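You operate a simulated robot arm through the tools that you are given. There is no shell and no other tool. Be economical: measure what you need, move in short steps, check, and stop when the job is done.

The job below is to be done with a simulated robot arm. You get a single attempt, and the scene is never put back.

## Task
Take the four star knobs off the flower press, then its notched board.
Fine: knobs on the bench before the letter rack, board on the free bench beside the press.

It is judged by the outcome, as a careful person would: the job done as asked, and still so three seconds after it is handed in. It fails if anything else is knocked over, pushed out of place, dropped, spilled or broken.

## Robot
A 6-joint arm with a two-finger parallel gripper, fixed in place. Base frame: the origin is at the foot of the arm, x ahead of it, y to its left, z up. Readings come in m, rad, newtons and seconds.
With the tool pointing down near the work surface it reaches from about 0.14 to 0.84 m from the base axis. Its first joint turns from -2.897 to 2.897 rad. Payload 3.91 kg.
The TCP is the grasp point between the finger pads, 0.03 m short of the fingertips. In the tool frame z runs along the fingers and y along their closing line. The gripper opens to 0.11 m. The fingers are 0.02 m wide and 0.01 m thick; the gripper's body (0.048 by 0.112 m) begins 0.055 m behind the TCP.
Orientation is that of the tool frame in the base frame, as a unit quaternion [x, y, z, w]. With the fingers straight down and closing along the base's y, the tool's x points along the base's -x, its y along +y and its z along -z.

## Interface
- The arm moves only by the tool apply_moves. Its arguments are lists of equal length, an entry for each row: "offset": the shift along the base's x, y, z in m, a list of three; "rot": the turn, a rotation vector about the base's x, y, z in rad, a list of three; "grip": the closure, from 0 (fully open) to 1 (shut). In form: {"offset": [[x, y, z], ...], "rot": [[wx, wy, wz], ...], "grip": [grip, ...]}. A call has 1 to 10 rows; each row shifts and turns the commanded pose from where the row before left it. Each row takes 0.2 s and may step no farther than 0.05 m and 0.15 rad from the row before; otherwise, or with a gripper value out of range, the whole call is refused. A pose out of reach is approached as far as the arm can. The call stops where the force on the tool passes 90 N (or 10 N more than at its start, if that is more) or the arm is blocked; 0.2 s more then pass. Each finger travels about 0.108 m/s and halts on what it meets, pressing with about 36 N; the grip force reading is that of the motor and also rises with nothing between the fingers. The clock runs only during rows and for 0.2 s after the last one: add rows that do not move to give the fingers time. The reply holds the time, the measured pose of the TCP, the force on the tool along the base axes, the opening and the grip force, in the units named above and with some noise, with the torque about the TCP (base axes, N m) and any sound that the robot's microphone picked up.
- Cameras (640 x 400 px; columns grow to the right, rows downward): "scene" is fixed at [0.2207, -0.6499, 1.4635]; the picture's right is [0.91, -0.40, 0.00], its down [-0.20, -0.45, -0.87] and it looks along [0.35, 0.79, -0.50] (base axes); focal length 364 px, centre (320, 200). "wrist" rides on the gripper at [0.077, 0.007, -0.114] in the tool frame; the picture's right is [-0.09, 1.00, 0.00], its down [-0.80, -0.07, -0.59] and it looks along [-0.59, -0.05, 0.80] (tool axes); focal length 270 px, centre (320, 200). There is no depth. A picture from a camera that has moved, and an enlarged one, comes with that camera's place and axes in the base frame and with its lens.
- grab_frame(camera): a new picture of that camera. The clock stands still meanwhile.
- lift_body(by): slides the trunk up (or, below 0, down) by that many m; the arm rides with it, the base frame stays. It gives what a move gives, with no picture.
- close_up(camera, box): a new picture of the part [left, top, right, bottom] of that camera's present view, enlarged. The clock stands still meanwhile.
- close_job(): hands the job in; it is judged then, once.

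Work in short steps. Places have to be worked out from the pictures, the camera data and where the tool is seen: move nearer, look again, correct. Check each grasp and each placing, and mend what went wrong. You have 120 turns and 64 pictures in all, those below and enlarged ones among them. Open the gripper and draw the arm clear of the work before you hand the job in, unless the task says otherwise; then end with one line.

The tools are called after "Call:" by a JSON object that holds its "method" and its "body". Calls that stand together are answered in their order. apply_moves: Moves the arm, as the interface text tells. Its arguments: {"type":"object","properties":{"offset":{"type":"array"},"rot":{"type":"array"},"grip":{"type":"array"}},"required":["offset","rot","grip"]} The other tools are called the same way: lift_body (by) slides the trunk up or down; grab_frame (camera) takes a picture; close_up (camera, box) takes an enlarged picture of a part of a camera's view; close_job () hands the job in.

At the start:

```text
time: 0.0
eef_pos: [0.4181, 0.1359, 1.1816]
tool_rot: [0.0, 1.0, 0.0, -0.001]
contact_force: [-0.1, -0.7, -0.5]
wrist_torque: [-0.01, 0.01, 0.0]
opening: 0.1101
gripper_force: 0.0
trunk travel left (down, up): [-0.425, 0.115]
```

scene: 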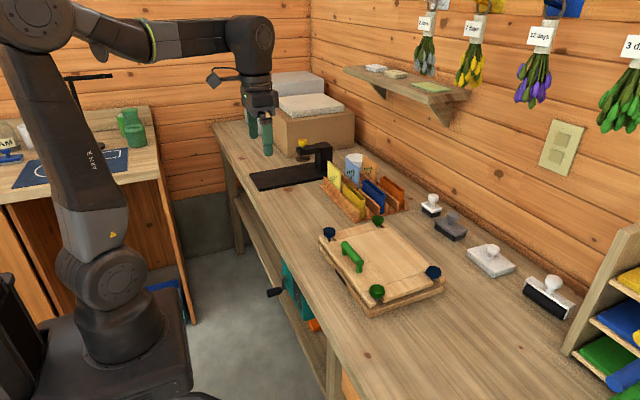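
wrist: 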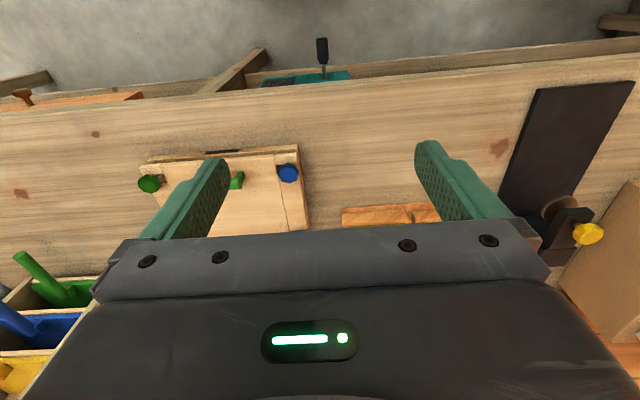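

I'll start by enlarging the press in the scene view to see its knobs and board.

Call:
{"method": "close_up", "body": {"camera": "scene", "box": [300, 200, 460, 320]}}

Call:
{"method": "close_up", "body": {"camera": "scene", "box": [240, 120, 440, 245]}}

```text
3.33 times, centred on (380, 260) of scene
camera zoom: at [0.2207, -0.6499, 1.4635], right [0.91, -0.4, 0.0], down [-0.2, -0.45, -0.87], along [0.35, 0.79, -0.5], focal length 1215 px, centre (120, 0)
```

zoom: 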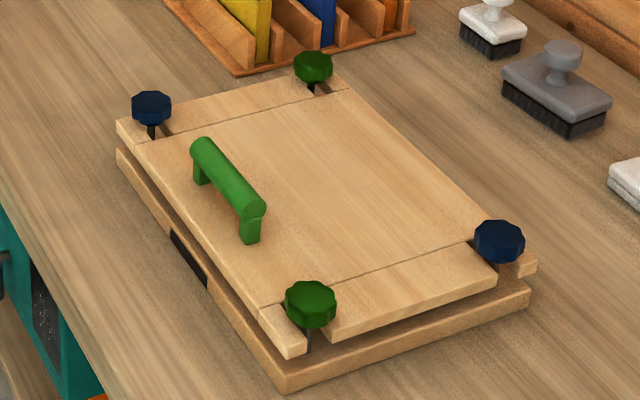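

```text
3.20 times, centred on (340, 182) of scene
camera zoom: at [0.2207, -0.6499, 1.4635], right [0.91, -0.4, 0.0], down [-0.2, -0.45, -0.87], along [0.35, 0.79, -0.5], focal length 1166 px, centre (256, 256)
```

zoom: 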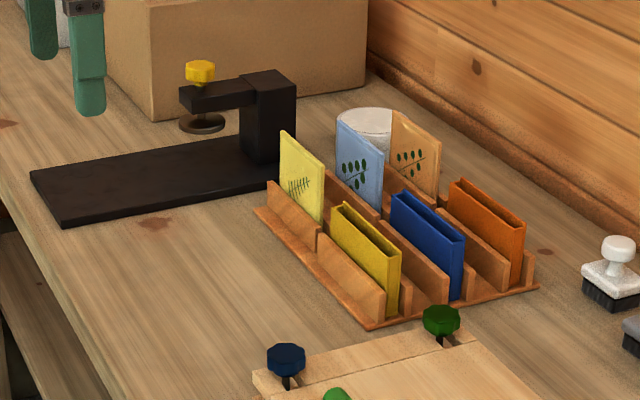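

The press seems to have its knobs near (0.584,0.105), (0.740,0.104), (0.584,-0.145) and (0.740,-0.146), at a z of about 0.87. I'll move above the first one and look closer.

Call:
{"method": "apply_moves", "body": {"offset": [[0.03, -0.008, -0.035], [0.03, -0.008, -0.035], [0.03, -0.008, -0.035], [0.03, -0.007, -0.035], [0.0, 0, -0.03]], "rot": [[0, 0, 0], [0, 0, 0], [0, 0, 0], [0, 0, 0], [0, 0, 0]], "grip": [0, 0, 0, 0, 0]}}

Call:
{"method": "grab_frame", "body": {"camera": "wrist"}}

Call:
{"method": "grab_frame", "body": {"camera": "scene"}}

```text
time: 1.2
eef_pos: [0.5371, 0.1029, 1.0119]
tool_rot: [0.0, 1.0, 0.0, 0.0]
contact_force: [1.0, 0.0, 0.2]
wrist_torque: [-0.05, 0.03, 0.0]
opening: 0.1101
gripper_force: 0.0
trunk travel left (down, up): [-0.425, 0.115]
```

```text
59 pictures are left
camera wrist: at [0.4607, 0.1101, 1.1265], right [0.09, 1.0, 0.0], down [0.8, -0.07, 0.59], along [0.59, -0.05, -0.8], focal length 270 px, centre (320, 200)
```

wrist: 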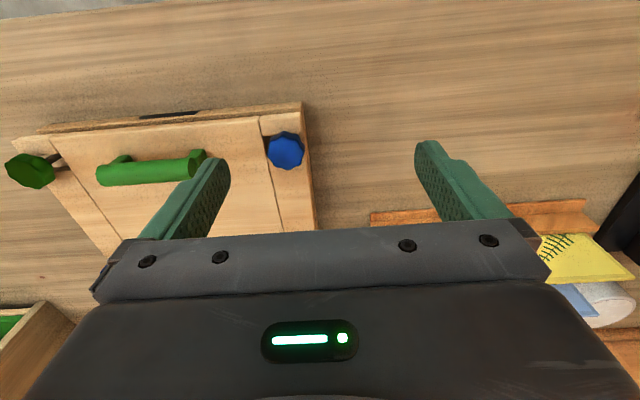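

```text
58 pictures are left
```

scene: 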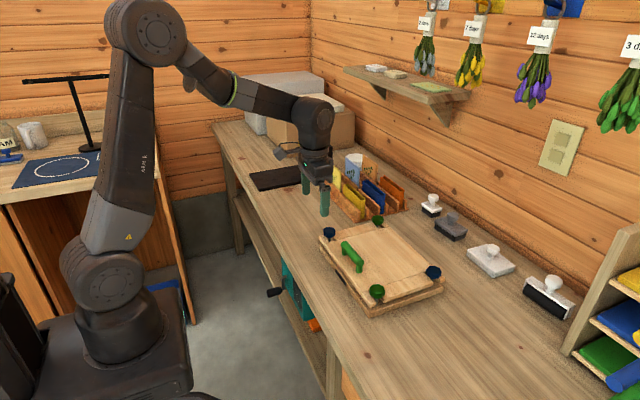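

Triangulating both views puts the near-left blue knob at about (0.567, 0.070, 0.902). I'll go above it and check.

Call:
{"method": "apply_moves", "body": {"offset": [[0.015, -0.016, -0.02], [0.015, -0.016, -0.02], [0, 0, -0.015]], "rot": [[0, 0, 0], [0, 0, 0], [0, 0, 0]], "grip": [0.3, 0.3, 0.3]}}

Call:
{"method": "grab_frame", "body": {"camera": "wrist"}}

Call:
{"method": "close_up", "body": {"camera": "scene", "box": [290, 180, 386, 240]}}

```text
time: 2.0
eef_pos: [0.5674, 0.0716, 0.9569]
tool_rot: [0.0, 1.0, 0.0, 0.0]
contact_force: [0.2, 1.0, 0.3]
wrist_torque: [-0.02, -0.01, 0.02]
opening: 0.0768
gripper_force: 0.1
trunk travel left (down, up): [-0.425, 0.115]
```

```text
57 pictures are left
camera wrist: at [0.4902, 0.0787, 1.0711], right [0.09, 1.0, 0.0], down [0.8, -0.07, 0.59], along [0.59, -0.05, -0.8], focal length 270 px, centre (320, 200)
```

wrist: 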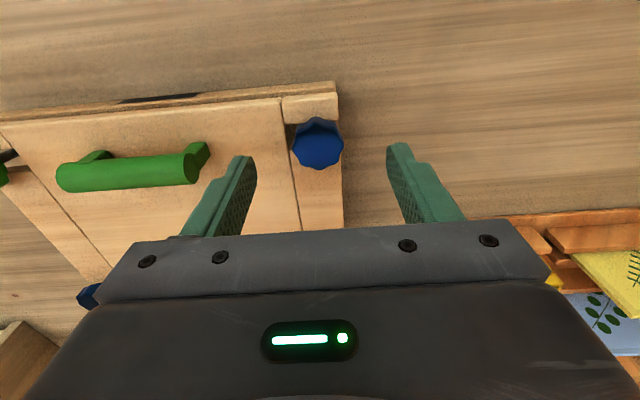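

```text
6.67 times, centred on (338, 210) of scene
camera zoom: at [0.2207, -0.6499, 1.4635], right [0.91, -0.4, 0.0], down [-0.2, -0.45, -0.87], along [0.35, 0.79, -0.5], focal length 2429 px, centre (200, 133)
```

zoom: 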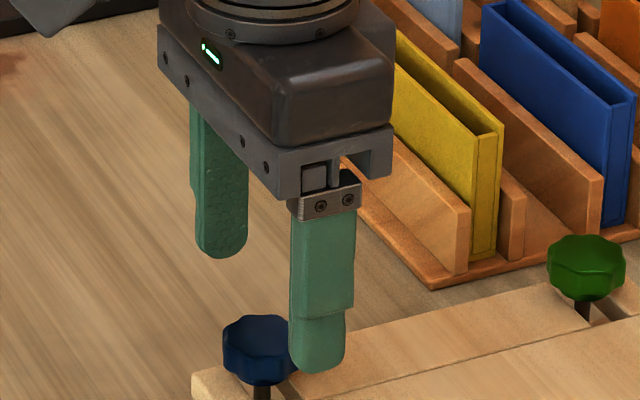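

The knob is centred under the tool, about 33 mm wide. I'll descend so that the fingertips reach just below it and close.

Call:
{"method": "apply_moves", "body": {"offset": [[0.001, -0.001, -0.02], [0, 0, -0.017], [0, 0, 0], [0, 0, 0], [0, 0, 0]], "rot": [[0, 0, 0], [0, 0, 0], [0, 0, 0], [0, 0, 0], [0, 0, 0]], "grip": [0.3, 0.3, 1, 1, 1]}}

Call:
{"method": "close_up", "body": {"camera": "scene", "box": [290, 190, 386, 250]}}

```text
time: 3.2
eef_pos: [0.5685, 0.0696, 0.9204]
tool_rot: [0.0, 1.0, 0.001, 0.002]
contact_force: [9.7, -16.5, 30.7]
wrist_torque: [-0.94, -0.48, 0.16]
opening: 0.0304
gripper_force: 36.1
trunk travel left (down, up): [-0.425, 0.115]
```

```text
6.67 times, centred on (338, 220) of scene
camera zoom: at [0.2207, -0.6499, 1.4635], right [0.91, -0.4, 0.0], down [-0.2, -0.45, -0.87], along [0.35, 0.79, -0.5], focal length 2429 px, centre (200, 67)
```

zoom: 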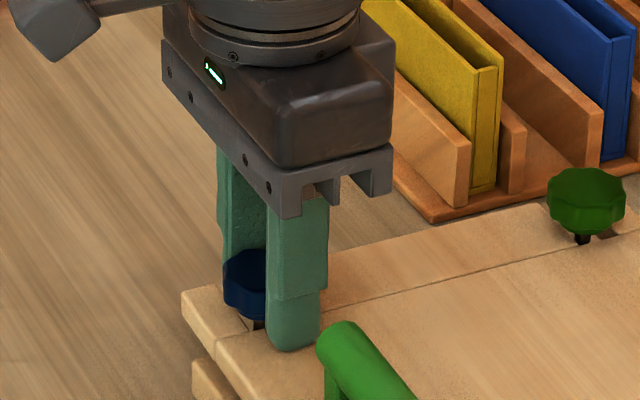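

The grasp holds at 30 mm, but the upward force suggests the tips touch the board. I'll ease up 2 mm, recentre slightly and try a small counter-clockwise turn.

Call:
{"method": "apply_moves", "body": {"offset": [[0, -0.001, 0.002], [0, 0, 0], [0, 0, 0], [0, 0, 0], [0, 0, 0], [0, 0, 0]], "rot": [[0, 0, 0], [0, 0, 0.1], [0, 0, 0.1], [0, 0, 0.1], [0, 0, 0.1], [0, 0, 0]], "grip": [1, 1, 1, 1, 1, 1]}}

```text
time: 4.6
eef_pos: [0.5663, 0.0703, 0.9211]
tool_rot: [-0.2, 0.98, -0.001, 0.001]
contact_force: [16.3, -2.6, 21.3]
wrist_torque: [-0.36, -0.71, 0.18]
opening: 0.0305
gripper_force: 35.5
trunk travel left (down, up): [-0.425, 0.115]
```

There's little resistance to turning. I'll continue the turn with a slight rise and look at whether the knob follows.

Call:
{"method": "apply_moves", "body": {"offset": [[0, 0, 0.001], [0, 0, 0], [0, 0, 0], [0, 0, 0], [0, 0, 0], [0, 0, 0], [0, 0, 0]], "rot": [[0, 0, 0.12], [0, 0, 0.12], [0, 0, 0.12], [0, 0, 0.12], [0, 0, 0.12], [0, 0, 0.12], [0, 0, 0]], "grip": [1, 1, 1, 1, 1, 1, 1]}}

Call:
{"method": "close_up", "body": {"camera": "wrist", "box": [220, 60, 420, 185]}}

```text
time: 6.2
eef_pos: [0.5651, 0.0702, 0.9216]
tool_rot: [-0.532, 0.847, 0.0, 0.0]
contact_force: [-12.0, 2.2, 11.1]
wrist_torque: [-0.11, 0.12, 0.07]
opening: 0.03
gripper_force: 36.7
trunk travel left (down, up): [-0.425, 0.115]
```

```text
3.20 times, centred on (320, 122) of wrist
camera zoom: at [0.5258, 0.0047, 1.0363], right [-0.86, 0.51, 0.0], down [0.41, 0.69, 0.59], along [0.3, 0.51, -0.8], focal length 865 px, centre (320, 448)
```

zoom: 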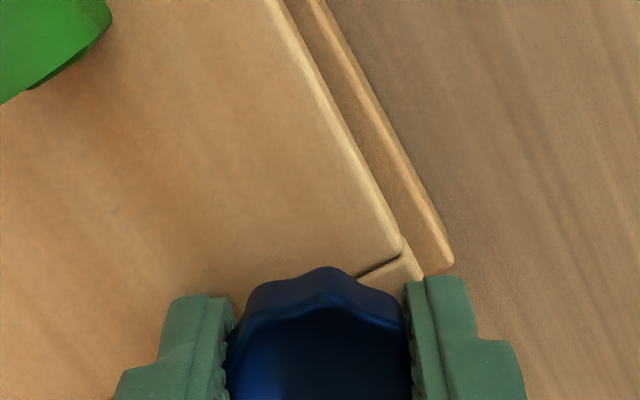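

The knob is gripped well. I'll continue counter-clockwise for 1.2 rad and watch the force.

Call:
{"method": "apply_moves", "body": {"offset": [[0, 0, 0.0], [0, 0, 0], [0, 0, 0], [0, 0, 0], [0, 0, 0], [0, 0, 0], [0, 0, 0], [0, 0, 0], [0, 0, 0]], "rot": [[0, 0, 0.15], [0, 0, 0.15], [0, 0, 0.15], [0, 0, 0.15], [0, 0, 0.15], [0, 0, 0.15], [0, 0, 0.15], [0, 0, 0.15], [0, 0, 0]], "grip": [1, 1, 1, 1, 1, 1, 1, 1, 1]}}

Call:
{"method": "close_up", "body": {"camera": "scene", "box": [290, 190, 386, 250]}}

```text
time: 8.2
eef_pos: [0.5644, 0.0696, 0.9224]
tool_rot: [0.917, -0.399, 0.0, 0.0]
contact_force: [-30.6, -2.8, 3.8]
wrist_torque: [-0.03, 0.42, 0.05]
opening: 0.03
gripper_force: 36.1
trunk travel left (down, up): [-0.425, 0.115]
```

```text
6.67 times, centred on (338, 220) of scene
camera zoom: at [0.2207, -0.6499, 1.4635], right [0.91, -0.4, 0.0], down [-0.2, -0.45, -0.87], along [0.35, 0.79, -0.5], focal length 2429 px, centre (200, 67)
```

zoom: 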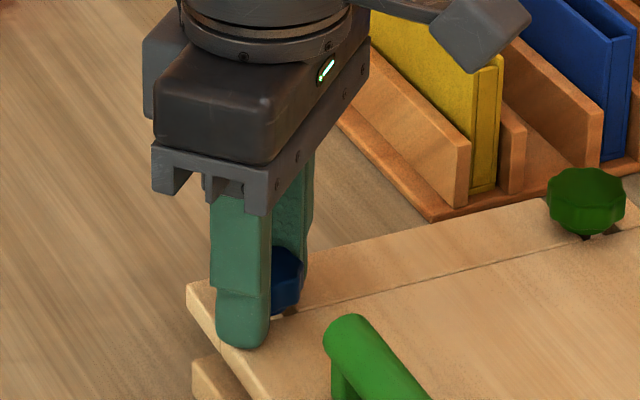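

The sideways force shows the knob axis at about x=0.564, so I'll shift 4 mm in -x and keep turning.

Call:
{"method": "apply_moves", "body": {"offset": [[-0.004, 0, 0.0], [0, 0, 0], [0, 0, 0], [0, 0, 0], [0, 0, 0], [0, 0, 0], [0, 0, 0]], "rot": [[0, 0, 0.0], [0, 0, 0.15], [0, 0, 0.15], [0, 0, 0.15], [0, 0, 0.15], [0, 0, 0.15], [0, 0, 0]], "grip": [1, 1, 1, 1, 1, 1, 1]}}

```text
time: 9.8
eef_pos: [0.5649, 0.0697, 0.9224]
tool_rot: [0.999, -0.034, 0.002, 0.0]
contact_force: [9.5, -6.2, 12.7]
wrist_torque: [-0.22, -0.25, 0.11]
opening: 0.0298
gripper_force: 35.5
trunk travel left (down, up): [-0.425, 0.115]
```

Half a turn is done and the upward force is growing a little, consistent with the knob rising. I'll continue turning.

Call:
{"method": "apply_moves", "body": {"offset": [[0, 0, 0.001], [0, 0, 0], [0, 0, 0], [0, 0, 0], [0, 0, 0], [0, 0, 0], [0, 0, 0], [0, 0, 0], [0, 0, 0], [0, 0, 0]], "rot": [[0, 0, 0.15], [0, 0, 0.15], [0, 0, 0.15], [0, 0, 0.15], [0, 0, 0.15], [0, 0, 0.15], [0, 0, 0.15], [0, 0, 0.15], [0, 0, 0.15], [0, 0, 0]], "grip": [1, 1, 1, 1, 1, 1, 1, 1, 1, 1]}}

Call:
{"method": "close_up", "body": {"camera": "wrist", "box": [220, 60, 420, 185]}}

```text
time: 10.5
eef_pos: [0.5601, 0.0783, 0.9227]
tool_rot: [0.994, 0.105, 0.005, 0.018]
contact_force: [21.3, -76.1, 5.5]
wrist_torque: [-0.72, 0.26, -0.29]
opening: 0.0443
gripper_force: 36.8
out of reach, approached as far as the arm can: row 2, 3
trunk travel left (down, up): [-0.425, 0.115]
stopped in row 3: the force on the tool passed its limit at 105 N (the readings are from after the stop); the commanded pose is now the measured one
```

```text
3.20 times, centred on (320, 122) of wrist
camera zoom: at [0.6352, 0.0921, 1.0372], right [0.12, -0.99, 0.04], down [-0.81, -0.08, 0.59], along [-0.58, -0.1, -0.81], focal length 865 px, centre (320, 448)
```

zoom: 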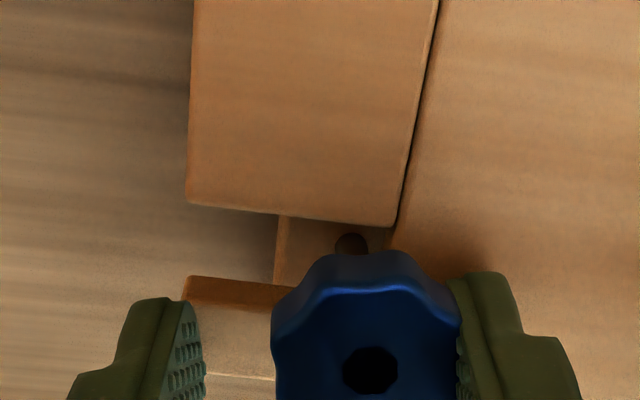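

The wrist hit its joint limit at about +3.1 rad. I'll release, rise and look at the knob.

Call:
{"method": "apply_moves", "body": {"offset": [[0, 0, 0], [0, 0, 0], [0.004, -0.008, 0.02], [0, 0, 0.03]], "rot": [[0, 0, 0], [0, 0, 0], [0, 0, -0.15], [0, 0, -0.15]], "grip": [0.4, 0.4, 0.4, 0.4]}}

Call:
{"method": "close_up", "body": {"camera": "scene", "box": [290, 190, 386, 250]}}

Call:
{"method": "close_up", "body": {"camera": "wrist", "box": [220, 60, 420, 185]}}

```text
time: 11.5
eef_pos: [0.5616, 0.0804, 0.9727]
tool_rot: [0.999, -0.044, 0.003, 0.016]
contact_force: [-0.4, 0.3, -0.5]
wrist_torque: [-0.02, 0.0, -0.02]
opening: 0.0658
gripper_force: 0.0
trunk travel left (down, up): [-0.425, 0.115]
```

```text
6.67 times, centred on (338, 220) of scene
camera zoom: at [0.2207, -0.6499, 1.4635], right [0.91, -0.4, 0.0], down [-0.2, -0.45, -0.87], along [0.35, 0.79, -0.5], focal length 2429 px, centre (200, 67)
```

zoom: 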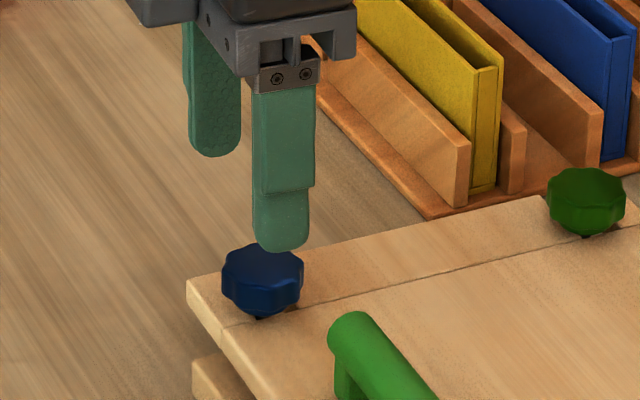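

```text
3.20 times, centred on (320, 122) of wrist
camera zoom: at [0.6377, 0.0715, 1.0886], right [-0.17, -0.98, 0.03], down [-0.79, 0.16, 0.59], along [-0.58, 0.08, -0.81], focal length 865 px, centre (320, 448)
```

zoom: 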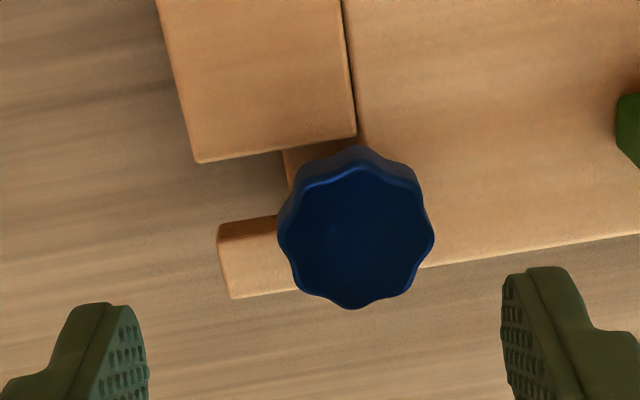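

The board near this corner looks raised compared with the start. I'll view the whole press again.

Call:
{"method": "close_up", "body": {"camera": "scene", "box": [300, 200, 460, 320]}}

```text
3.33 times, centred on (380, 260) of scene
camera zoom: at [0.2207, -0.6499, 1.4635], right [0.91, -0.4, 0.0], down [-0.2, -0.45, -0.87], along [0.35, 0.79, -0.5], focal length 1215 px, centre (120, 0)
```

zoom: 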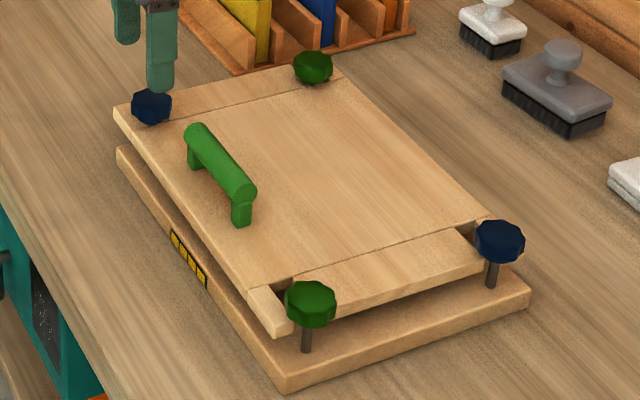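

The board has slid about 3 cm towards +y, presumably dragged by my fingertip, and a mark on the base's side now shows yellow. I'll zoom in on that mark before going on.

Call:
{"method": "close_up", "body": {"camera": "scene", "box": [316, 250, 356, 275]}}

Call:
{"method": "close_up", "body": {"camera": "scene", "box": [355, 255, 451, 315]}}

```text
16.00 times, centred on (336, 262) of scene
camera zoom: at [0.2207, -0.6499, 1.4635], right [0.91, -0.4, 0.0], down [-0.2, -0.45, -0.87], along [0.35, 0.79, -0.5], focal length 5830 px, centre (64, -800)
```

zoom: 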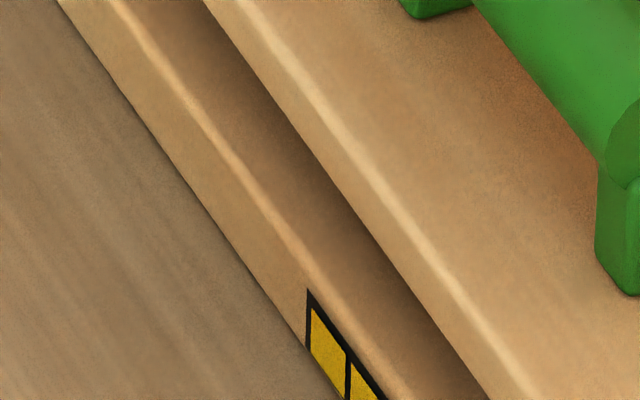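

```text
6.67 times, centred on (403, 285) of scene
camera zoom: at [0.2207, -0.6499, 1.4635], right [0.91, -0.4, 0.0], down [-0.2, -0.45, -0.87], along [0.35, 0.79, -0.5], focal length 2429 px, centre (-233, -367)
```

zoom: 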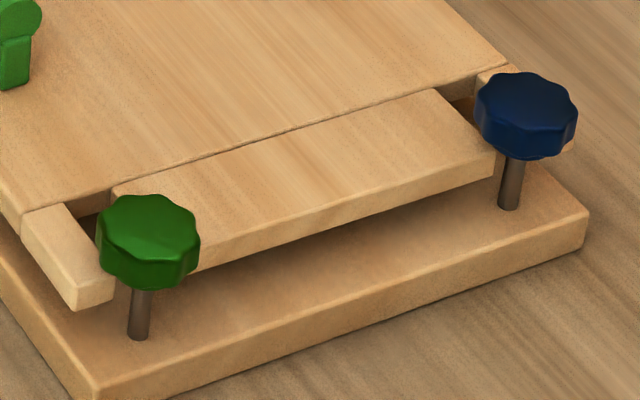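

All four cells of the gauge are yellow now, and the studs sit in open-ended slots. I'll correct the small tilt, regrasp the knob with the tips higher, and test whether it lifts off.

Call:
{"method": "apply_moves", "body": {"offset": [[0.0035, -0.0105, 0], [0, 0, -0.025], [0, 0, -0.022], [0, 0, 0], [0, 0, 0], [0, 0, 0]], "rot": [[0.032, 0.006, 0], [0, 0, 0], [0, 0, 0], [0, 0, 0], [0, 0, 0], [0, 0, 0]], "grip": [0.4, 0.4, 0.4, 1, 1, 1]}}

Call:
{"method": "apply_moves", "body": {"offset": [[0, 0, 0.002], [0, 0, 0.002], [0, 0, 0]], "rot": [[0, 0, 0], [0, 0, 0], [0, 0, 0]], "grip": [1, 1, 1]}}

```text
time: 12.9
eef_pos: [0.5658, 0.0706, 0.9266]
tool_rot: [0.999, -0.043, -0.002, 0.002]
contact_force: [1.6, -3.9, -0.9]
wrist_torque: [-0.06, -0.02, 0.01]
opening: 0.03
gripper_force: 35.8
trunk travel left (down, up): [-0.425, 0.115]
```

```text
time: 13.7
eef_pos: [0.5656, 0.0702, 0.9286]
tool_rot: [0.999, -0.043, -0.005, 0.001]
contact_force: [2.1, -6.9, -30.4]
wrist_torque: [-0.01, -0.2, 0.01]
opening: 0.0303
gripper_force: 35.9
trunk travel left (down, up): [-0.425, 0.115]
```

The knob still holds (30 N for 2 mm). I'll relieve the pull and turn clockwise 1.35 rad with a firm grip, watching z force to learn the thread's hand.

Call:
{"method": "apply_moves", "body": {"offset": [[0, 0, -0.004], [0, 0, 0]], "rot": [[0, 0, 0], [0, 0, 0]], "grip": [1, 1]}}

Call:
{"method": "apply_moves", "body": {"offset": [[0, 0, 0], [0, 0, 0], [0, 0, 0], [0, 0, 0], [0, 0, 0], [0, 0, 0], [0, 0, 0], [0, 0, 0], [0, 0, 0], [0, 0, 0]], "rot": [[0, 0, -0.15], [0, 0, -0.15], [0, 0, -0.15], [0, 0, -0.15], [0, 0, -0.15], [0, 0, -0.15], [0, 0, -0.15], [0, 0, -0.15], [0, 0, -0.15], [0, 0, 0]], "grip": [1, 1, 1, 1, 1, 1, 1, 1, 1, 1]}}

```text
time: 14.3
eef_pos: [0.5658, 0.0711, 0.9255]
tool_rot: [0.999, -0.042, 0.0, 0.001]
contact_force: [4.6, -10.1, -3.2]
wrist_torque: [-0.15, 0.75, -0.01]
opening: 0.03
gripper_force: 35.5
trunk travel left (down, up): [-0.425, 0.115]
```

```text
time: 16.5
eef_pos: [0.5649, 0.0686, 0.9261]
tool_rot: [0.753, -0.658, -0.004, 0.0]
contact_force: [4.8, -11.8, -1.0]
wrist_torque: [-0.33, -0.14, -0.02]
opening: 0.0301
gripper_force: 36.1
trunk travel left (down, up): [-0.425, 0.115]
```

There's a hint of the knob rising when turned clockwise, so I'll continue that way to confirm.

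Call:
{"method": "apply_moves", "body": {"offset": [[0, 0, 0], [0, 0, 0], [0, 0, 0], [0, 0, 0], [0, 0, 0], [0, 0, 0], [0, 0, 0], [0, 0, 0], [0, 0, 0], [0, 0, 0]], "rot": [[0, 0, -0.15], [0, 0, -0.15], [0, 0, -0.15], [0, 0, -0.15], [0, 0, -0.15], [0, 0, -0.15], [0, 0, -0.15], [0, 0, -0.15], [0, 0, -0.15], [0, 0, -0.15]], "grip": [1, 1, 1, 1, 1, 1, 1, 1, 1, 1]}}

Call:
{"method": "close_up", "body": {"camera": "scene", "box": [290, 190, 386, 250]}}

```text
time: 18.7
eef_pos: [0.5655, 0.0705, 0.9249]
tool_rot: [-0.102, 0.995, 0.002, 0.001]
contact_force: [5.3, -11.0, -5.4]
wrist_torque: [-0.22, -0.29, 0.01]
opening: 0.0301
gripper_force: 35.9
trunk travel left (down, up): [-0.425, 0.115]
```

```text
6.67 times, centred on (338, 220) of scene
camera zoom: at [0.2207, -0.6499, 1.4635], right [0.91, -0.4, 0.0], down [-0.2, -0.45, -0.87], along [0.35, 0.79, -0.5], focal length 2429 px, centre (200, 67)
```

zoom: 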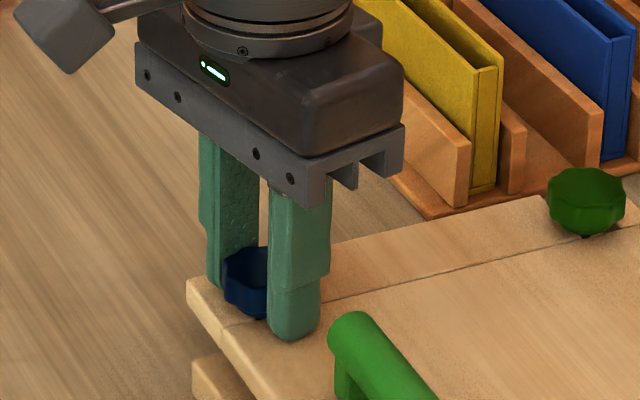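

The readings are too close to tell; the knob spins freely. I'll open slightly, wind the wrist back to about -2.7 rad, then make one long gripped stroke.

Call:
{"method": "apply_moves", "body": {"offset": [[0, 0, 0], [0, 0, 0], [0, 0, 0], [0, 0, 0], [0, 0, 0], [0, 0, 0], [0, 0, 0], [0, 0, 0], [0, 0, 0], [0, 0, 0]], "rot": [[0, 0, 0], [0, 0, -0.15], [0, 0, -0.15], [0, 0, -0.15], [0, 0, -0.15], [0, 0, -0.15], [0, 0, -0.15], [0, 0, -0.15], [0, 0, -0.15], [0, 0, -0.15]], "grip": [0.6, 0.6, 0.6, 0.6, 0.6, 0.6, 0.6, 0.6, 0.6, 0.6]}}

Call:
{"method": "apply_moves", "body": {"offset": [[0, 0, 0], [0, 0, 0], [0, 0, 0], [0, 0, 0], [0, 0, 0], [0, 0, 0], [0, 0, 0], [0, 0, 0], [0, 0, 0], [0, 0, 0]], "rot": [[0, 0, -0.15], [0, 0, -0.15], [0, 0, -0.15], [0, 0, -0.15], [0, 0, -0.15], [0, 0, -0.15], [0, 0, -0.15], [0, 0, -0.15], [0, 0, -0.15], [0, 0, -0.15]], "grip": [0.6, 0.6, 0.6, 0.6, 0.6, 0.6, 0.6, 0.6, 0.6, 0.6]}}

```text
time: 20.9
eef_pos: [0.5646, 0.0713, 0.926]
tool_rot: [0.541, 0.841, 0.001, 0.003]
contact_force: [-0.3, -0.2, 0.7]
wrist_torque: [0.0, 0.03, 0.04]
opening: 0.0442
gripper_force: 0.0
trunk travel left (down, up): [-0.425, 0.115]
```

```text
time: 23.1
eef_pos: [0.5645, 0.0705, 0.9254]
tool_rot: [0.969, 0.247, -0.001, 0.002]
contact_force: [0.0, 0.3, 0.1]
wrist_torque: [0.01, 0.04, 0.01]
opening: 0.044
gripper_force: 0.0
trunk travel left (down, up): [-0.425, 0.115]
```

At yaw -2.65. Now gripping and turning counter-clockwise in one long stroke.

Call:
{"method": "apply_moves", "body": {"offset": [[0, 0, 0], [0, 0, 0], [0, 0, 0], [0, 0, 0], [0, 0, 0], [0, 0, 0], [0, 0, 0], [0, 0, 0], [0, 0, 0], [0, 0, 0]], "rot": [[0, 0, 0], [0, 0, 0], [0, 0, 0.15], [0, 0, 0.15], [0, 0, 0.15], [0, 0, 0.15], [0, 0, 0.15], [0, 0, 0.15], [0, 0, 0.15], [0, 0, 0.15]], "grip": [1, 1, 1, 1, 1, 1, 1, 1, 1, 1]}}

Call:
{"method": "apply_moves", "body": {"offset": [[0, 0, 0], [0, 0, 0], [0, 0, 0], [0, 0, 0], [0, 0, 0], [0, 0, 0], [0, 0, 0], [0, 0, 0], [0, 0, 0], [0, 0, 0]], "rot": [[0, 0, 0.15], [0, 0, 0.15], [0, 0, 0.15], [0, 0, 0.15], [0, 0, 0.15], [0, 0, 0.15], [0, 0, 0.15], [0, 0, 0.15], [0, 0, 0.15], [0, 0, 0.15]], "grip": [1, 1, 1, 1, 1, 1, 1, 1, 1, 1]}}

Call:
{"method": "apply_moves", "body": {"offset": [[0, 0, 0], [0, 0, 0], [0, 0, 0], [0, 0, 0], [0, 0, 0], [0, 0, 0], [0, 0, 0], [0, 0, 0], [0, 0, 0], [0, 0, 0]], "rot": [[0, 0, 0.15], [0, 0, 0.15], [0, 0, 0.15], [0, 0, 0.15], [0, 0, 0.15], [0, 0, 0.15], [0, 0, 0.15], [0, 0, 0.15], [0, 0, 0.15], [0, 0, 0.15]], "grip": [1, 1, 1, 1, 1, 1, 1, 1, 1, 1]}}

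```text
time: 25.3
eef_pos: [0.5643, 0.0706, 0.925]
tool_rot: [0.659, 0.752, 0.001, 0.002]
contact_force: [7.3, -3.2, 1.6]
wrist_torque: [-0.08, -0.06, 0.04]
opening: 0.0288
gripper_force: 35.8
trunk travel left (down, up): [-0.425, 0.115]
```

```text
time: 27.5
eef_pos: [0.5652, 0.0704, 0.9271]
tool_rot: [-0.03, 1.0, 0.002, 0.003]
contact_force: [9.6, -9.5, 17.3]
wrist_torque: [-0.31, -0.45, -0.02]
opening: 0.0285
gripper_force: 36.2
trunk travel left (down, up): [-0.425, 0.115]
```

```text
time: 29.7
eef_pos: [0.5657, 0.0691, 0.9261]
tool_rot: [-0.702, 0.712, 0.002, 0.001]
contact_force: [19.5, -14.8, 25.6]
wrist_torque: [-0.14, -0.59, -0.01]
opening: 0.0284
gripper_force: 35.6
trunk travel left (down, up): [-0.425, 0.115]
```

The z force grew steadily (2 → 17 → 26 N), so counter-clockwise loosens the blue knob, at about 3–4 mm per turn. I'll keep turning and follow the rise.

Call:
{"method": "apply_moves", "body": {"offset": [[0, 0, 0.002], [0, 0, 0], [0, 0, 0], [0, 0, 0], [0, 0, 0.0005], [0, 0, 0], [0, 0, 0], [0, 0, 0.0005], [0, 0, 0], [0, 0, 0]], "rot": [[0, 0, 0], [0, 0, 0.15], [0, 0, 0.15], [0, 0, 0.15], [0, 0, 0.15], [0, 0, 0.15], [0, 0, 0.15], [0, 0, 0.15], [0, 0, 0.15], [0, 0, 0.15]], "grip": [1, 1, 1, 1, 1, 1, 1, 1, 1, 1]}}

Call:
{"method": "apply_moves", "body": {"offset": [[0, 0, 0.002], [0, 0, 0.002], [0, 0, 0]], "rot": [[0, 0, 0.1], [0, 0, 0], [0, 0, 0]], "grip": [1, 1, 1]}}

```text
time: 31.9
eef_pos: [0.5653, 0.0696, 0.9273]
tool_rot: [0.993, -0.116, -0.004, 0.001]
contact_force: [16.1, -11.5, 3.5]
wrist_torque: [-0.26, -0.39, -0.02]
opening: 0.0284
gripper_force: 36.1
trunk travel left (down, up): [-0.425, 0.115]
```

```text
time: 32.7
eef_pos: [0.5662, 0.0699, 0.9297]
tool_rot: [0.998, -0.067, -0.004, 0.001]
contact_force: [4.3, -8.1, -25.5]
wrist_torque: [-0.14, -0.67, 0.03]
opening: 0.0283
gripper_force: 36.1
trunk travel left (down, up): [-0.425, 0.115]
```

Still held after nearly one turn. Let me see how far the knob has risen.

Call:
{"method": "apply_moves", "body": {"offset": [[0, 0, -0.004], [0, 0, 0], [0, 0, 0.03]], "rot": [[0, 0, 0], [0, 0, 0], [0, 0, 0]], "grip": [0.5, 0.5, 0.5]}}

Call:
{"method": "close_up", "body": {"camera": "scene", "box": [290, 190, 386, 250]}}

Call:
{"method": "close_up", "body": {"camera": "scene", "box": [310, 245, 406, 305]}}

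```text
time: 33.5
eef_pos: [0.5644, 0.0703, 0.96]
tool_rot: [0.998, -0.067, -0.001, 0.001]
contact_force: [0.0, 0.1, -0.1]
wrist_torque: [0.01, 0.01, 0.01]
opening: 0.0549
gripper_force: 0.0
trunk travel left (down, up): [-0.425, 0.115]
```

```text
6.67 times, centred on (338, 220) of scene
camera zoom: at [0.2207, -0.6499, 1.4635], right [0.91, -0.4, 0.0], down [-0.2, -0.45, -0.87], along [0.35, 0.79, -0.5], focal length 2429 px, centre (200, 67)
```

zoom: 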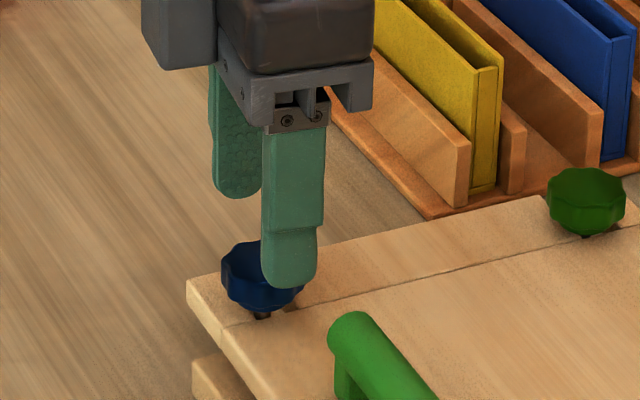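

```text
6.67 times, centred on (358, 275) of scene
camera zoom: at [0.2207, -0.6499, 1.4635], right [0.91, -0.4, 0.0], down [-0.2, -0.45, -0.87], along [0.35, 0.79, -0.5], focal length 2429 px, centre (67, -300)
```

zoom: 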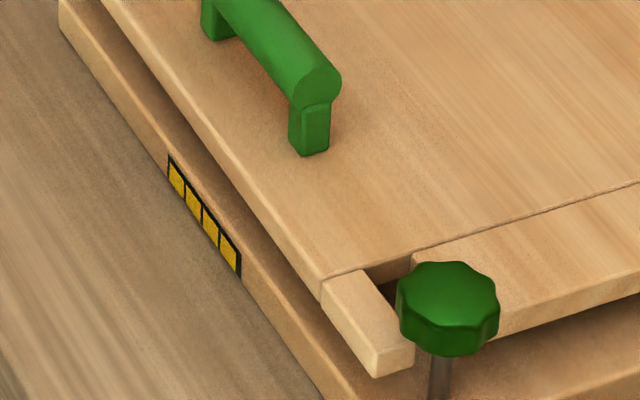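

The knob has visibly risen by about 2–3 mm. I'll wind the wrist back above the knob, then regrasp 3 mm higher for another full stroke.

Call:
{"method": "apply_moves", "body": {"offset": [[0.0005, 0, 0], [0, 0, 0], [0, 0, 0], [0, 0, 0], [0, 0, 0], [0, 0, 0], [0, 0, 0], [0, 0, 0], [0, 0, 0], [0, 0, 0]], "rot": [[0, 0, -0.15], [0, 0, -0.15], [0, 0, -0.15], [0, 0, -0.15], [0, 0, -0.15], [0, 0, -0.15], [0, 0, -0.15], [0, 0, -0.15], [0, 0, -0.15], [0, 0, -0.15]], "grip": [0.5, 0.5, 0.5, 0.5, 0.5, 0.5, 0.5, 0.5, 0.5, 0.5]}}

Call:
{"method": "apply_moves", "body": {"offset": [[0, 0, 0], [0, 0, 0], [0, 0, 0], [0, 0, 0], [0, 0, 0], [0, 0, 0], [0, 0, 0], [0, 0, 0], [0, 0, 0], [0, 0, 0]], "rot": [[0, 0, -0.15], [0, 0, -0.15], [0, 0, -0.15], [0, 0, -0.15], [0, 0, -0.15], [0, 0, -0.15], [0, 0, -0.15], [0, 0, -0.15], [0, 0, -0.15], [0, 0, -0.15]], "grip": [0.5, 0.5, 0.5, 0.5, 0.5, 0.5, 0.5, 0.5, 0.5, 0.5]}}

Call:
{"method": "apply_moves", "body": {"offset": [[0, 0, 0], [0, 0, 0], [0, 0, 0], [0, 0, 0], [0, 0, 0], [0, 0, 0], [0, 0, 0], [0, 0, 0], [0, 0, 0], [0, 0, 0]], "rot": [[0, 0, -0.15], [0, 0, -0.15], [0, 0, -0.15], [0, 0, -0.15], [0, 0, -0.15], [0, 0, -0.15], [0, 0, -0.15], [0, 0, -0.15], [0, 0, -0.15], [0, 0, -0.15]], "grip": [0.5, 0.5, 0.5, 0.5, 0.5, 0.5, 0.5, 0.5, 0.5, 0.5]}}

Call:
{"method": "apply_moves", "body": {"offset": [[0, 0, 0], [0, 0, 0], [0, 0, 0], [0, 0, 0], [0, 0, 0], [0, 0, 0], [0, 0, 0], [0, 0, 0]], "rot": [[0, 0, -0.15], [0, 0, -0.15], [0, 0, -0.15], [0, 0, -0.15], [0, 0, -0.15], [0, 0, -0.15], [0, 0, -0.15], [0, 0, -0.15]], "grip": [0.5, 0.5, 0.5, 0.5, 0.5, 0.5, 0.5, 0.5]}}

Call:
{"method": "apply_moves", "body": {"offset": [[0, 0, -0.016], [0, 0, -0.015], [0, 0, 0], [0, 0, 0], [0, 0, 0]], "rot": [[0, 0, 0], [0, 0, 0], [0, 0, 0], [0, 0, 0], [0, 0, 0]], "grip": [0.5, 0.5, 1, 1, 1]}}

```text
time: 35.7
eef_pos: [0.5655, 0.0717, 0.9577]
tool_rot: [-0.684, 0.73, 0.002, 0.0]
contact_force: [-0.4, 0.6, 0.3]
wrist_torque: [-0.01, -0.01, 0.02]
opening: 0.0551
gripper_force: 0.2
trunk travel left (down, up): [-0.425, 0.115]
```

```text
time: 37.9
eef_pos: [0.5662, 0.0704, 0.9587]
tool_rot: [-0.002, 1.0, 0.002, 0.002]
contact_force: [-0.5, -0.5, 0.1]
wrist_torque: [0.04, 0.01, 0.02]
opening: 0.0553
gripper_force: 0.1
trunk travel left (down, up): [-0.425, 0.115]
```

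```text
time: 40.1
eef_pos: [0.5643, 0.0717, 0.9582]
tool_rot: [0.679, 0.734, 0.0, 0.002]
contact_force: [0.6, 0.3, -0.7]
wrist_torque: [-0.04, -0.02, -0.03]
opening: 0.0548
gripper_force: 0.0
trunk travel left (down, up): [-0.425, 0.115]
```

```text
time: 41.9
eef_pos: [0.5653, 0.0721, 0.9584]
tool_rot: [0.975, 0.222, -0.001, 0.002]
contact_force: [-0.8, -0.4, -0.6]
wrist_torque: [-0.02, 0.02, 0.0]
opening: 0.0549
gripper_force: 0.1
trunk travel left (down, up): [-0.425, 0.115]
```

```text
time: 43.1
eef_pos: [0.5665, 0.0698, 0.9284]
tool_rot: [0.975, 0.223, -0.001, 0.003]
contact_force: [4.4, -8.6, -1.0]
wrist_torque: [-0.22, -0.05, 0.02]
opening: 0.0298
gripper_force: 36.1
trunk travel left (down, up): [-0.425, 0.115]
```

Regrasped at yaw -2.69. Next is a full counter-clockwise stroke with a slow rise.

Call:
{"method": "apply_moves", "body": {"offset": [[0, 0, 0], [0, 0, 0], [0, 0, 0], [0, 0, 0.0005], [0, 0, 0], [0, 0, 0], [0, 0, 0], [0, 0, 0], [0, 0, 0], [0, 0, 0]], "rot": [[0, 0, 0.15], [0, 0, 0.15], [0, 0, 0.15], [0, 0, 0.15], [0, 0, 0.15], [0, 0, 0.15], [0, 0, 0.15], [0, 0, 0.15], [0, 0, 0.15], [0, 0, 0.15]], "grip": [1, 1, 1, 1, 1, 1, 1, 1, 1, 1]}}

Call:
{"method": "apply_moves", "body": {"offset": [[0, 0, 0.0005], [0, 0, 0], [0, 0, 0], [0, 0, 0], [0, 0, 0], [0, 0, 0.0005], [0, 0, 0], [0, 0, 0], [0, 0, 0], [0, 0, 0]], "rot": [[0, 0, 0.15], [0, 0, 0.15], [0, 0, 0.15], [0, 0, 0.15], [0, 0, 0.15], [0, 0, 0.15], [0, 0, 0.15], [0, 0, 0.15], [0, 0, 0.15], [0, 0, 0.15]], "grip": [1, 1, 1, 1, 1, 1, 1, 1, 1, 1]}}

Call:
{"method": "apply_moves", "body": {"offset": [[0, 0, 0.0005], [0, 0, 0], [0, 0, 0], [0, 0, 0], [0, 0, 0], [0, 0, 0.0005], [0, 0, 0], [0, 0, 0], [0, 0, 0], [0, 0, 0]], "rot": [[0, 0, 0.15], [0, 0, 0.15], [0, 0, 0.15], [0, 0, 0.15], [0, 0, 0.15], [0, 0, 0.15], [0, 0, 0.15], [0, 0, 0.15], [0, 0, 0.15], [0, 0, 0.15]], "grip": [1, 1, 1, 1, 1, 1, 1, 1, 1, 1]}}

Call:
{"method": "apply_moves", "body": {"offset": [[0, 0, 0.0005], [0, 0, 0], [0, 0, 0], [0, 0, 0], [0, 0, 0], [0, 0, 0.0005], [0, 0, 0]], "rot": [[0, 0, 0.15], [0, 0, 0.15], [0, 0, 0.15], [0, 0, 0.15], [0, 0, 0.15], [0, 0, 0.15], [0, 0, 0.15]], "grip": [1, 1, 1, 1, 1, 1, 1]}}

Call:
{"method": "apply_moves", "body": {"offset": [[0, 0, 0.002], [0, 0, 0.002], [0, 0, 0]], "rot": [[0, 0, 0], [0, 0, 0], [0, 0, 0]], "grip": [1, 1, 1]}}

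```text
time: 45.3
eef_pos: [0.5655, 0.0711, 0.9284]
tool_rot: [0.56, 0.829, 0.001, 0.003]
contact_force: [-0.3, -0.2, -0.6]
wrist_torque: [-0.01, 0.0, -0.02]
opening: 0.0295
gripper_force: 35.6
trunk travel left (down, up): [-0.425, 0.115]
```

```text
time: 47.5
eef_pos: [0.5648, 0.0703, 0.929]
tool_rot: [-0.154, 0.988, 0.002, 0.001]
contact_force: [-1.8, -0.9, -0.9]
wrist_torque: [-0.02, 0.04, 0.02]
opening: 0.0296
gripper_force: 36.0
trunk travel left (down, up): [-0.425, 0.115]
```

```text
time: 49.7
eef_pos: [0.5656, 0.0708, 0.9304]
tool_rot: [0.786, -0.618, -0.002, 0.0]
contact_force: [-0.8, -7.7, 1.2]
wrist_torque: [-0.15, -0.01, 0.0]
opening: 0.0292
gripper_force: 36.2
trunk travel left (down, up): [-0.425, 0.115]
```

```text
time: 51.3
eef_pos: [0.5648, 0.0709, 0.9317]
tool_rot: [0.99, -0.142, -0.003, 0.001]
contact_force: [1.0, -3.1, -1.4]
wrist_torque: [-0.03, -0.01, 0.03]
opening: 0.0294
gripper_force: 35.4
trunk travel left (down, up): [-0.425, 0.115]
```

```text
time: 52.1
eef_pos: [0.5655, 0.0711, 0.9361]
tool_rot: [0.99, -0.142, -0.002, 0.001]
contact_force: [0.6, -0.2, 0.3]
wrist_torque: [-0.02, 0.02, -0.03]
opening: 0.0296
gripper_force: 36.1
trunk travel left (down, up): [-0.425, 0.115]
```

The force is zero on lifting, so the knob is free. It came off after about one turn. I'll lift it well clear and check.

Call:
{"method": "apply_moves", "body": {"offset": [[0, 0, 0.03], [0, 0, 0.03], [0, 0, 0.03], [0, 0, 0]], "rot": [[0, 0, 0], [0, 0, 0], [0, 0, 0], [0, 0, 0]], "grip": [1, 1, 1, 1]}}

Call:
{"method": "close_up", "body": {"camera": "scene", "box": [280, 150, 472, 270]}}

```text
time: 53.1
eef_pos: [0.5656, 0.0706, 1.0252]
tool_rot: [0.99, -0.141, -0.002, 0.002]
contact_force: [-0.2, 0.1, 0.3]
wrist_torque: [0.01, 0.0, 0.02]
opening: 0.029
gripper_force: 36.1
trunk travel left (down, up): [-0.425, 0.115]
```

```text
3.33 times, centred on (376, 210) of scene
camera zoom: at [0.2207, -0.6499, 1.4635], right [0.91, -0.4, 0.0], down [-0.2, -0.45, -0.87], along [0.35, 0.79, -0.5], focal length 1215 px, centre (133, 167)
```

zoom: 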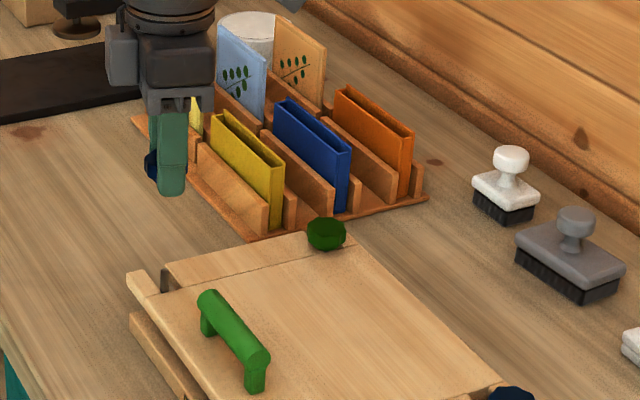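

The knob is in hand and stud A is bare. I'll carry it to the free bench in front of the rack, at about (0.63, 0.24), and lower it part way.

Call:
{"method": "apply_moves", "body": {"offset": [[0.016, 0.0425, 0], [0.016, 0.0425, 0], [0.016, 0.0425, 0], [0.016, 0.0425, 0], [0, 0, -0.04], [0, 0, -0.04], [0, 0, -0.04], [0, 0, 0]], "rot": [[0, 0, 0], [0, 0, 0], [0, 0, 0], [0, 0, 0], [0, 0, 0], [0, 0, 0], [0, 0, 0], [0, 0, 0]], "grip": [1, 1, 1, 1, 1, 1, 1, 1]}}

Call:
{"method": "grab_frame", "body": {"camera": "wrist"}}

Call:
{"method": "close_up", "body": {"camera": "scene", "box": [280, 150, 472, 270]}}

```text
time: 54.9
eef_pos: [0.6297, 0.239, 0.9039]
tool_rot: [0.99, -0.142, -0.001, 0.002]
contact_force: [-0.3, 0.0, -0.4]
wrist_torque: [0.02, -0.01, -0.02]
opening: 0.0289
gripper_force: 35.5
trunk travel left (down, up): [-0.425, 0.115]
```

```text
42 pictures are left
camera wrist: at [0.7027, 0.2117, 1.018], right [-0.36, -0.93, 0.0], down [-0.75, 0.29, 0.6], along [-0.56, 0.21, -0.8], focal length 270 px, centre (320, 200)
```

wrist: 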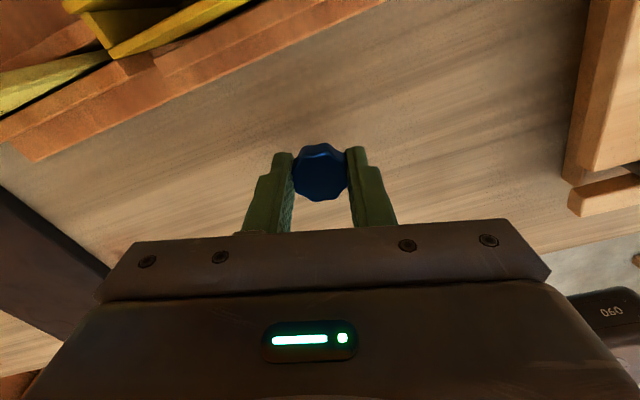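

```text
3.33 times, centred on (376, 210) of scene
camera zoom: at [0.2207, -0.6499, 1.4635], right [0.91, -0.4, 0.0], down [-0.2, -0.45, -0.87], along [0.35, 0.79, -0.5], focal length 1215 px, centre (133, 167)
```

zoom: 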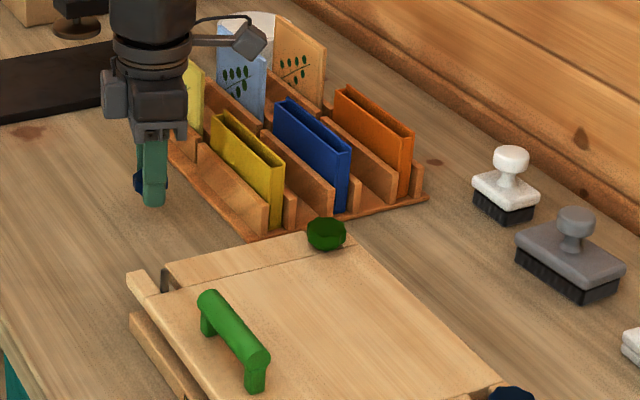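

Clear space all round. I'll lower in small steps.

Call:
{"method": "apply_moves", "body": {"offset": [[0, 0, -0.01], [0, 0, -0.01], [0, 0, -0.005], [0, 0, 0]], "rot": [[0, 0, 0], [0, 0, 0], [0, 0, 0], [0, 0, 0]], "grip": [1, 1, 1, 1]}}

Call:
{"method": "close_up", "body": {"camera": "scene", "box": [290, 170, 386, 230]}}

```text
time: 55.9
eef_pos: [0.6296, 0.2412, 0.8802]
tool_rot: [0.99, -0.141, -0.002, 0.001]
contact_force: [0.1, -0.6, 0.7]
wrist_torque: [0.01, 0.0, 0.02]
opening: 0.0288
gripper_force: 35.9
trunk travel left (down, up): [-0.425, 0.115]
```

```text
6.67 times, centred on (338, 200) of scene
camera zoom: at [0.2207, -0.6499, 1.4635], right [0.91, -0.4, 0.0], down [-0.2, -0.45, -0.87], along [0.35, 0.79, -0.5], focal length 2429 px, centre (200, 200)
```

zoom: 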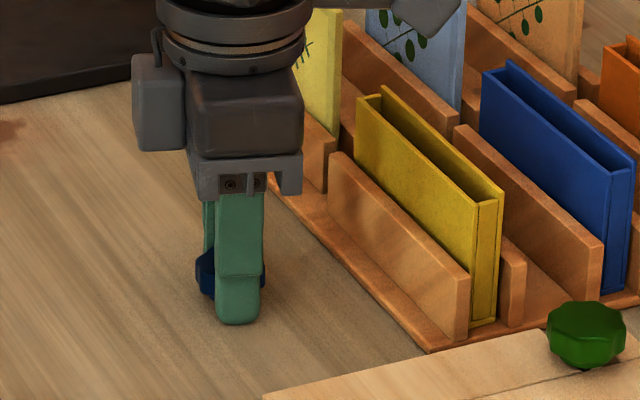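

No contact yet. I'll go down in further small steps with readings between them.

Call:
{"method": "apply_moves", "body": {"offset": [[0, 0, -0.005], [0, 0, 0]], "rot": [[0, 0, 0], [0, 0, 0]], "grip": [1, 1]}}

Call:
{"method": "apply_moves", "body": {"offset": [[0, 0, -0.004], [0, 0, 0]], "rot": [[0, 0, 0], [0, 0, 0]], "grip": [1, 1]}}

```text
time: 56.5
eef_pos: [0.6282, 0.2402, 0.8802]
tool_rot: [0.99, -0.141, 0.003, -0.001]
contact_force: [6.2, -0.7, 43.6]
wrist_torque: [-0.63, 0.45, -0.17]
opening: 0.0286
gripper_force: 36.2
trunk travel left (down, up): [-0.425, 0.115]
```

```text
time: 57.1
eef_pos: [0.6292, 0.2406, 0.8798]
tool_rot: [0.99, -0.142, 0.007, -0.002]
contact_force: [8.6, -5.3, 67.8]
wrist_torque: [-1.19, 0.66, 0.08]
opening: 0.0286
gripper_force: 36.4
trunk travel left (down, up): [-0.425, 0.115]
```

Contact at TCP 0.880. I'll relieve the push, open gently and rise.

Call:
{"method": "apply_moves", "body": {"offset": [[0, 0, 0.008], [0, 0, 0], [0, 0, 0], [0, 0, 0], [0, 0, 0.03], [0, 0, 0.04], [0, 0, 0.04]], "rot": [[0, 0, 0], [0, 0, 0], [0, 0, 0], [0, 0, 0], [0, 0, 0], [0, 0, 0], [0, 0, 0]], "grip": [1, 0.6, 0.55, 0.55, 0.55, 0.55, 0.55]}}

Call:
{"method": "grab_frame", "body": {"camera": "wrist"}}

Call:
{"method": "grab_frame", "body": {"camera": "scene"}}

```text
time: 58.7
eef_pos: [0.6277, 0.2398, 0.9886]
tool_rot: [0.99, -0.143, -0.001, 0.001]
contact_force: [0.2, -0.4, -0.2]
wrist_torque: [-0.02, -0.03, 0.03]
opening: 0.0494
gripper_force: 0.0
trunk travel left (down, up): [-0.425, 0.115]
```

```text
39 pictures are left
camera wrist: at [0.7008, 0.213, 1.1026], right [-0.36, -0.93, 0.0], down [-0.75, 0.3, 0.6], along [-0.56, 0.21, -0.8], focal length 270 px, centre (320, 200)
```

wrist: 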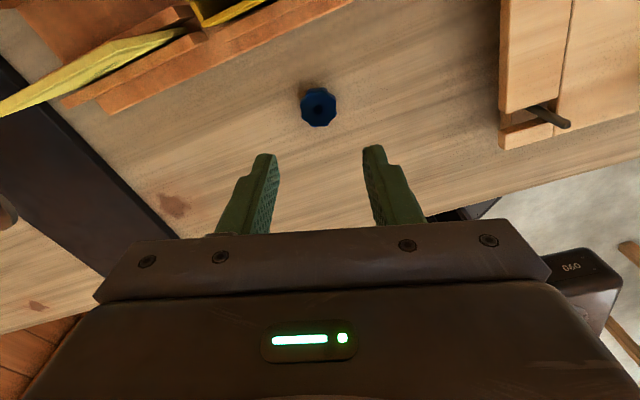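

```text
38 pictures are left
```

scene: 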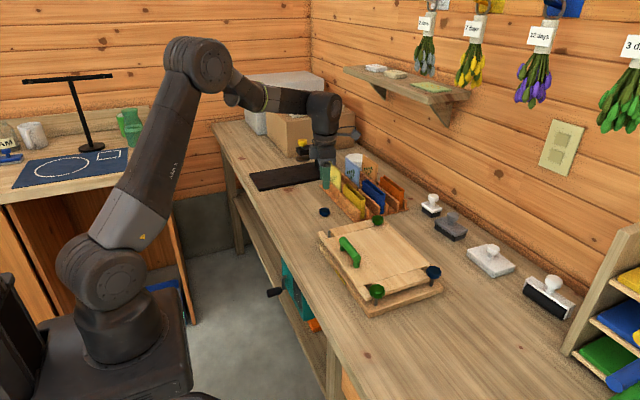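

Knob A is on the bench at about (0.629, 0.240). Now I'll move over the far-left green knob (about 0.714, 0.069) and check alignment.

Call:
{"method": "apply_moves", "body": {"offset": [[0, -0.0428, 0], [0, -0.0428, 0], [0, -0.0428, 0], [0, -0.0428, 0], [0.0428, 0, 0], [0.0428, 0, 0], [0, 0, -0.02]], "rot": [[0, 0, 0], [0, 0, 0], [0, 0, 0], [0, 0, 0], [0, 0, 0], [0, 0, 0], [0, 0, 0]], "grip": [0.5, 0.5, 0.5, 0.5, 0.5, 0.5, 0.5]}}

Call:
{"method": "grab_frame", "body": {"camera": "wrist"}}

Call:
{"method": "close_up", "body": {"camera": "scene", "box": [300, 180, 396, 240]}}

```text
time: 60.3
eef_pos: [0.7164, 0.0685, 0.9701]
tool_rot: [0.99, -0.143, -0.001, 0.001]
contact_force: [0.0, -0.2, -0.9]
wrist_torque: [0.01, -0.02, 0.01]
opening: 0.0548
gripper_force: 0.2
trunk travel left (down, up): [-0.425, 0.115]
```

```text
37 pictures are left
camera wrist: at [0.7877, 0.0407, 1.085], right [-0.36, -0.93, 0.0], down [-0.75, 0.29, 0.6], along [-0.56, 0.21, -0.8], focal length 270 px, centre (320, 200)
```

wrist: 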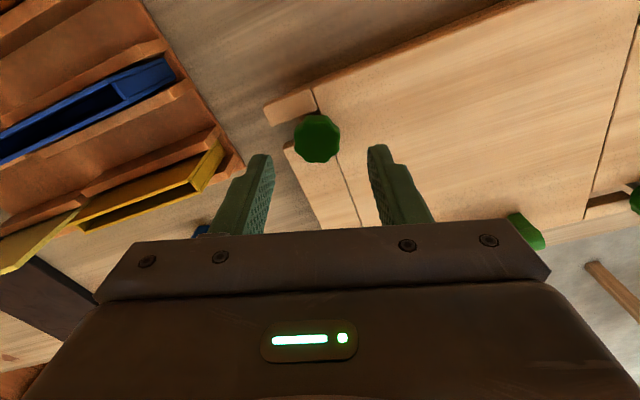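

```text
6.67 times, centred on (348, 210) of scene
camera zoom: at [0.2207, -0.6499, 1.4635], right [0.91, -0.4, 0.0], down [-0.2, -0.45, -0.87], along [0.35, 0.79, -0.5], focal length 2429 px, centre (133, 133)
```

zoom: 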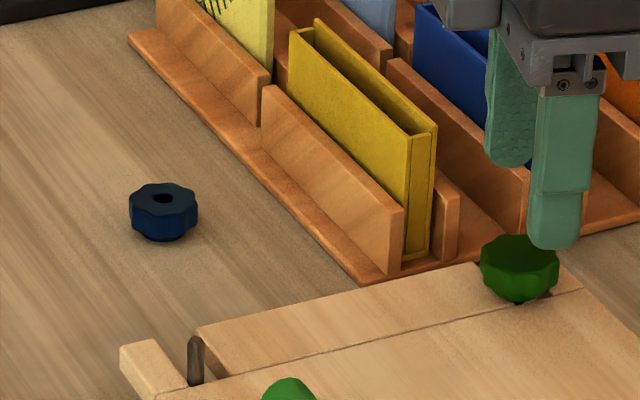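

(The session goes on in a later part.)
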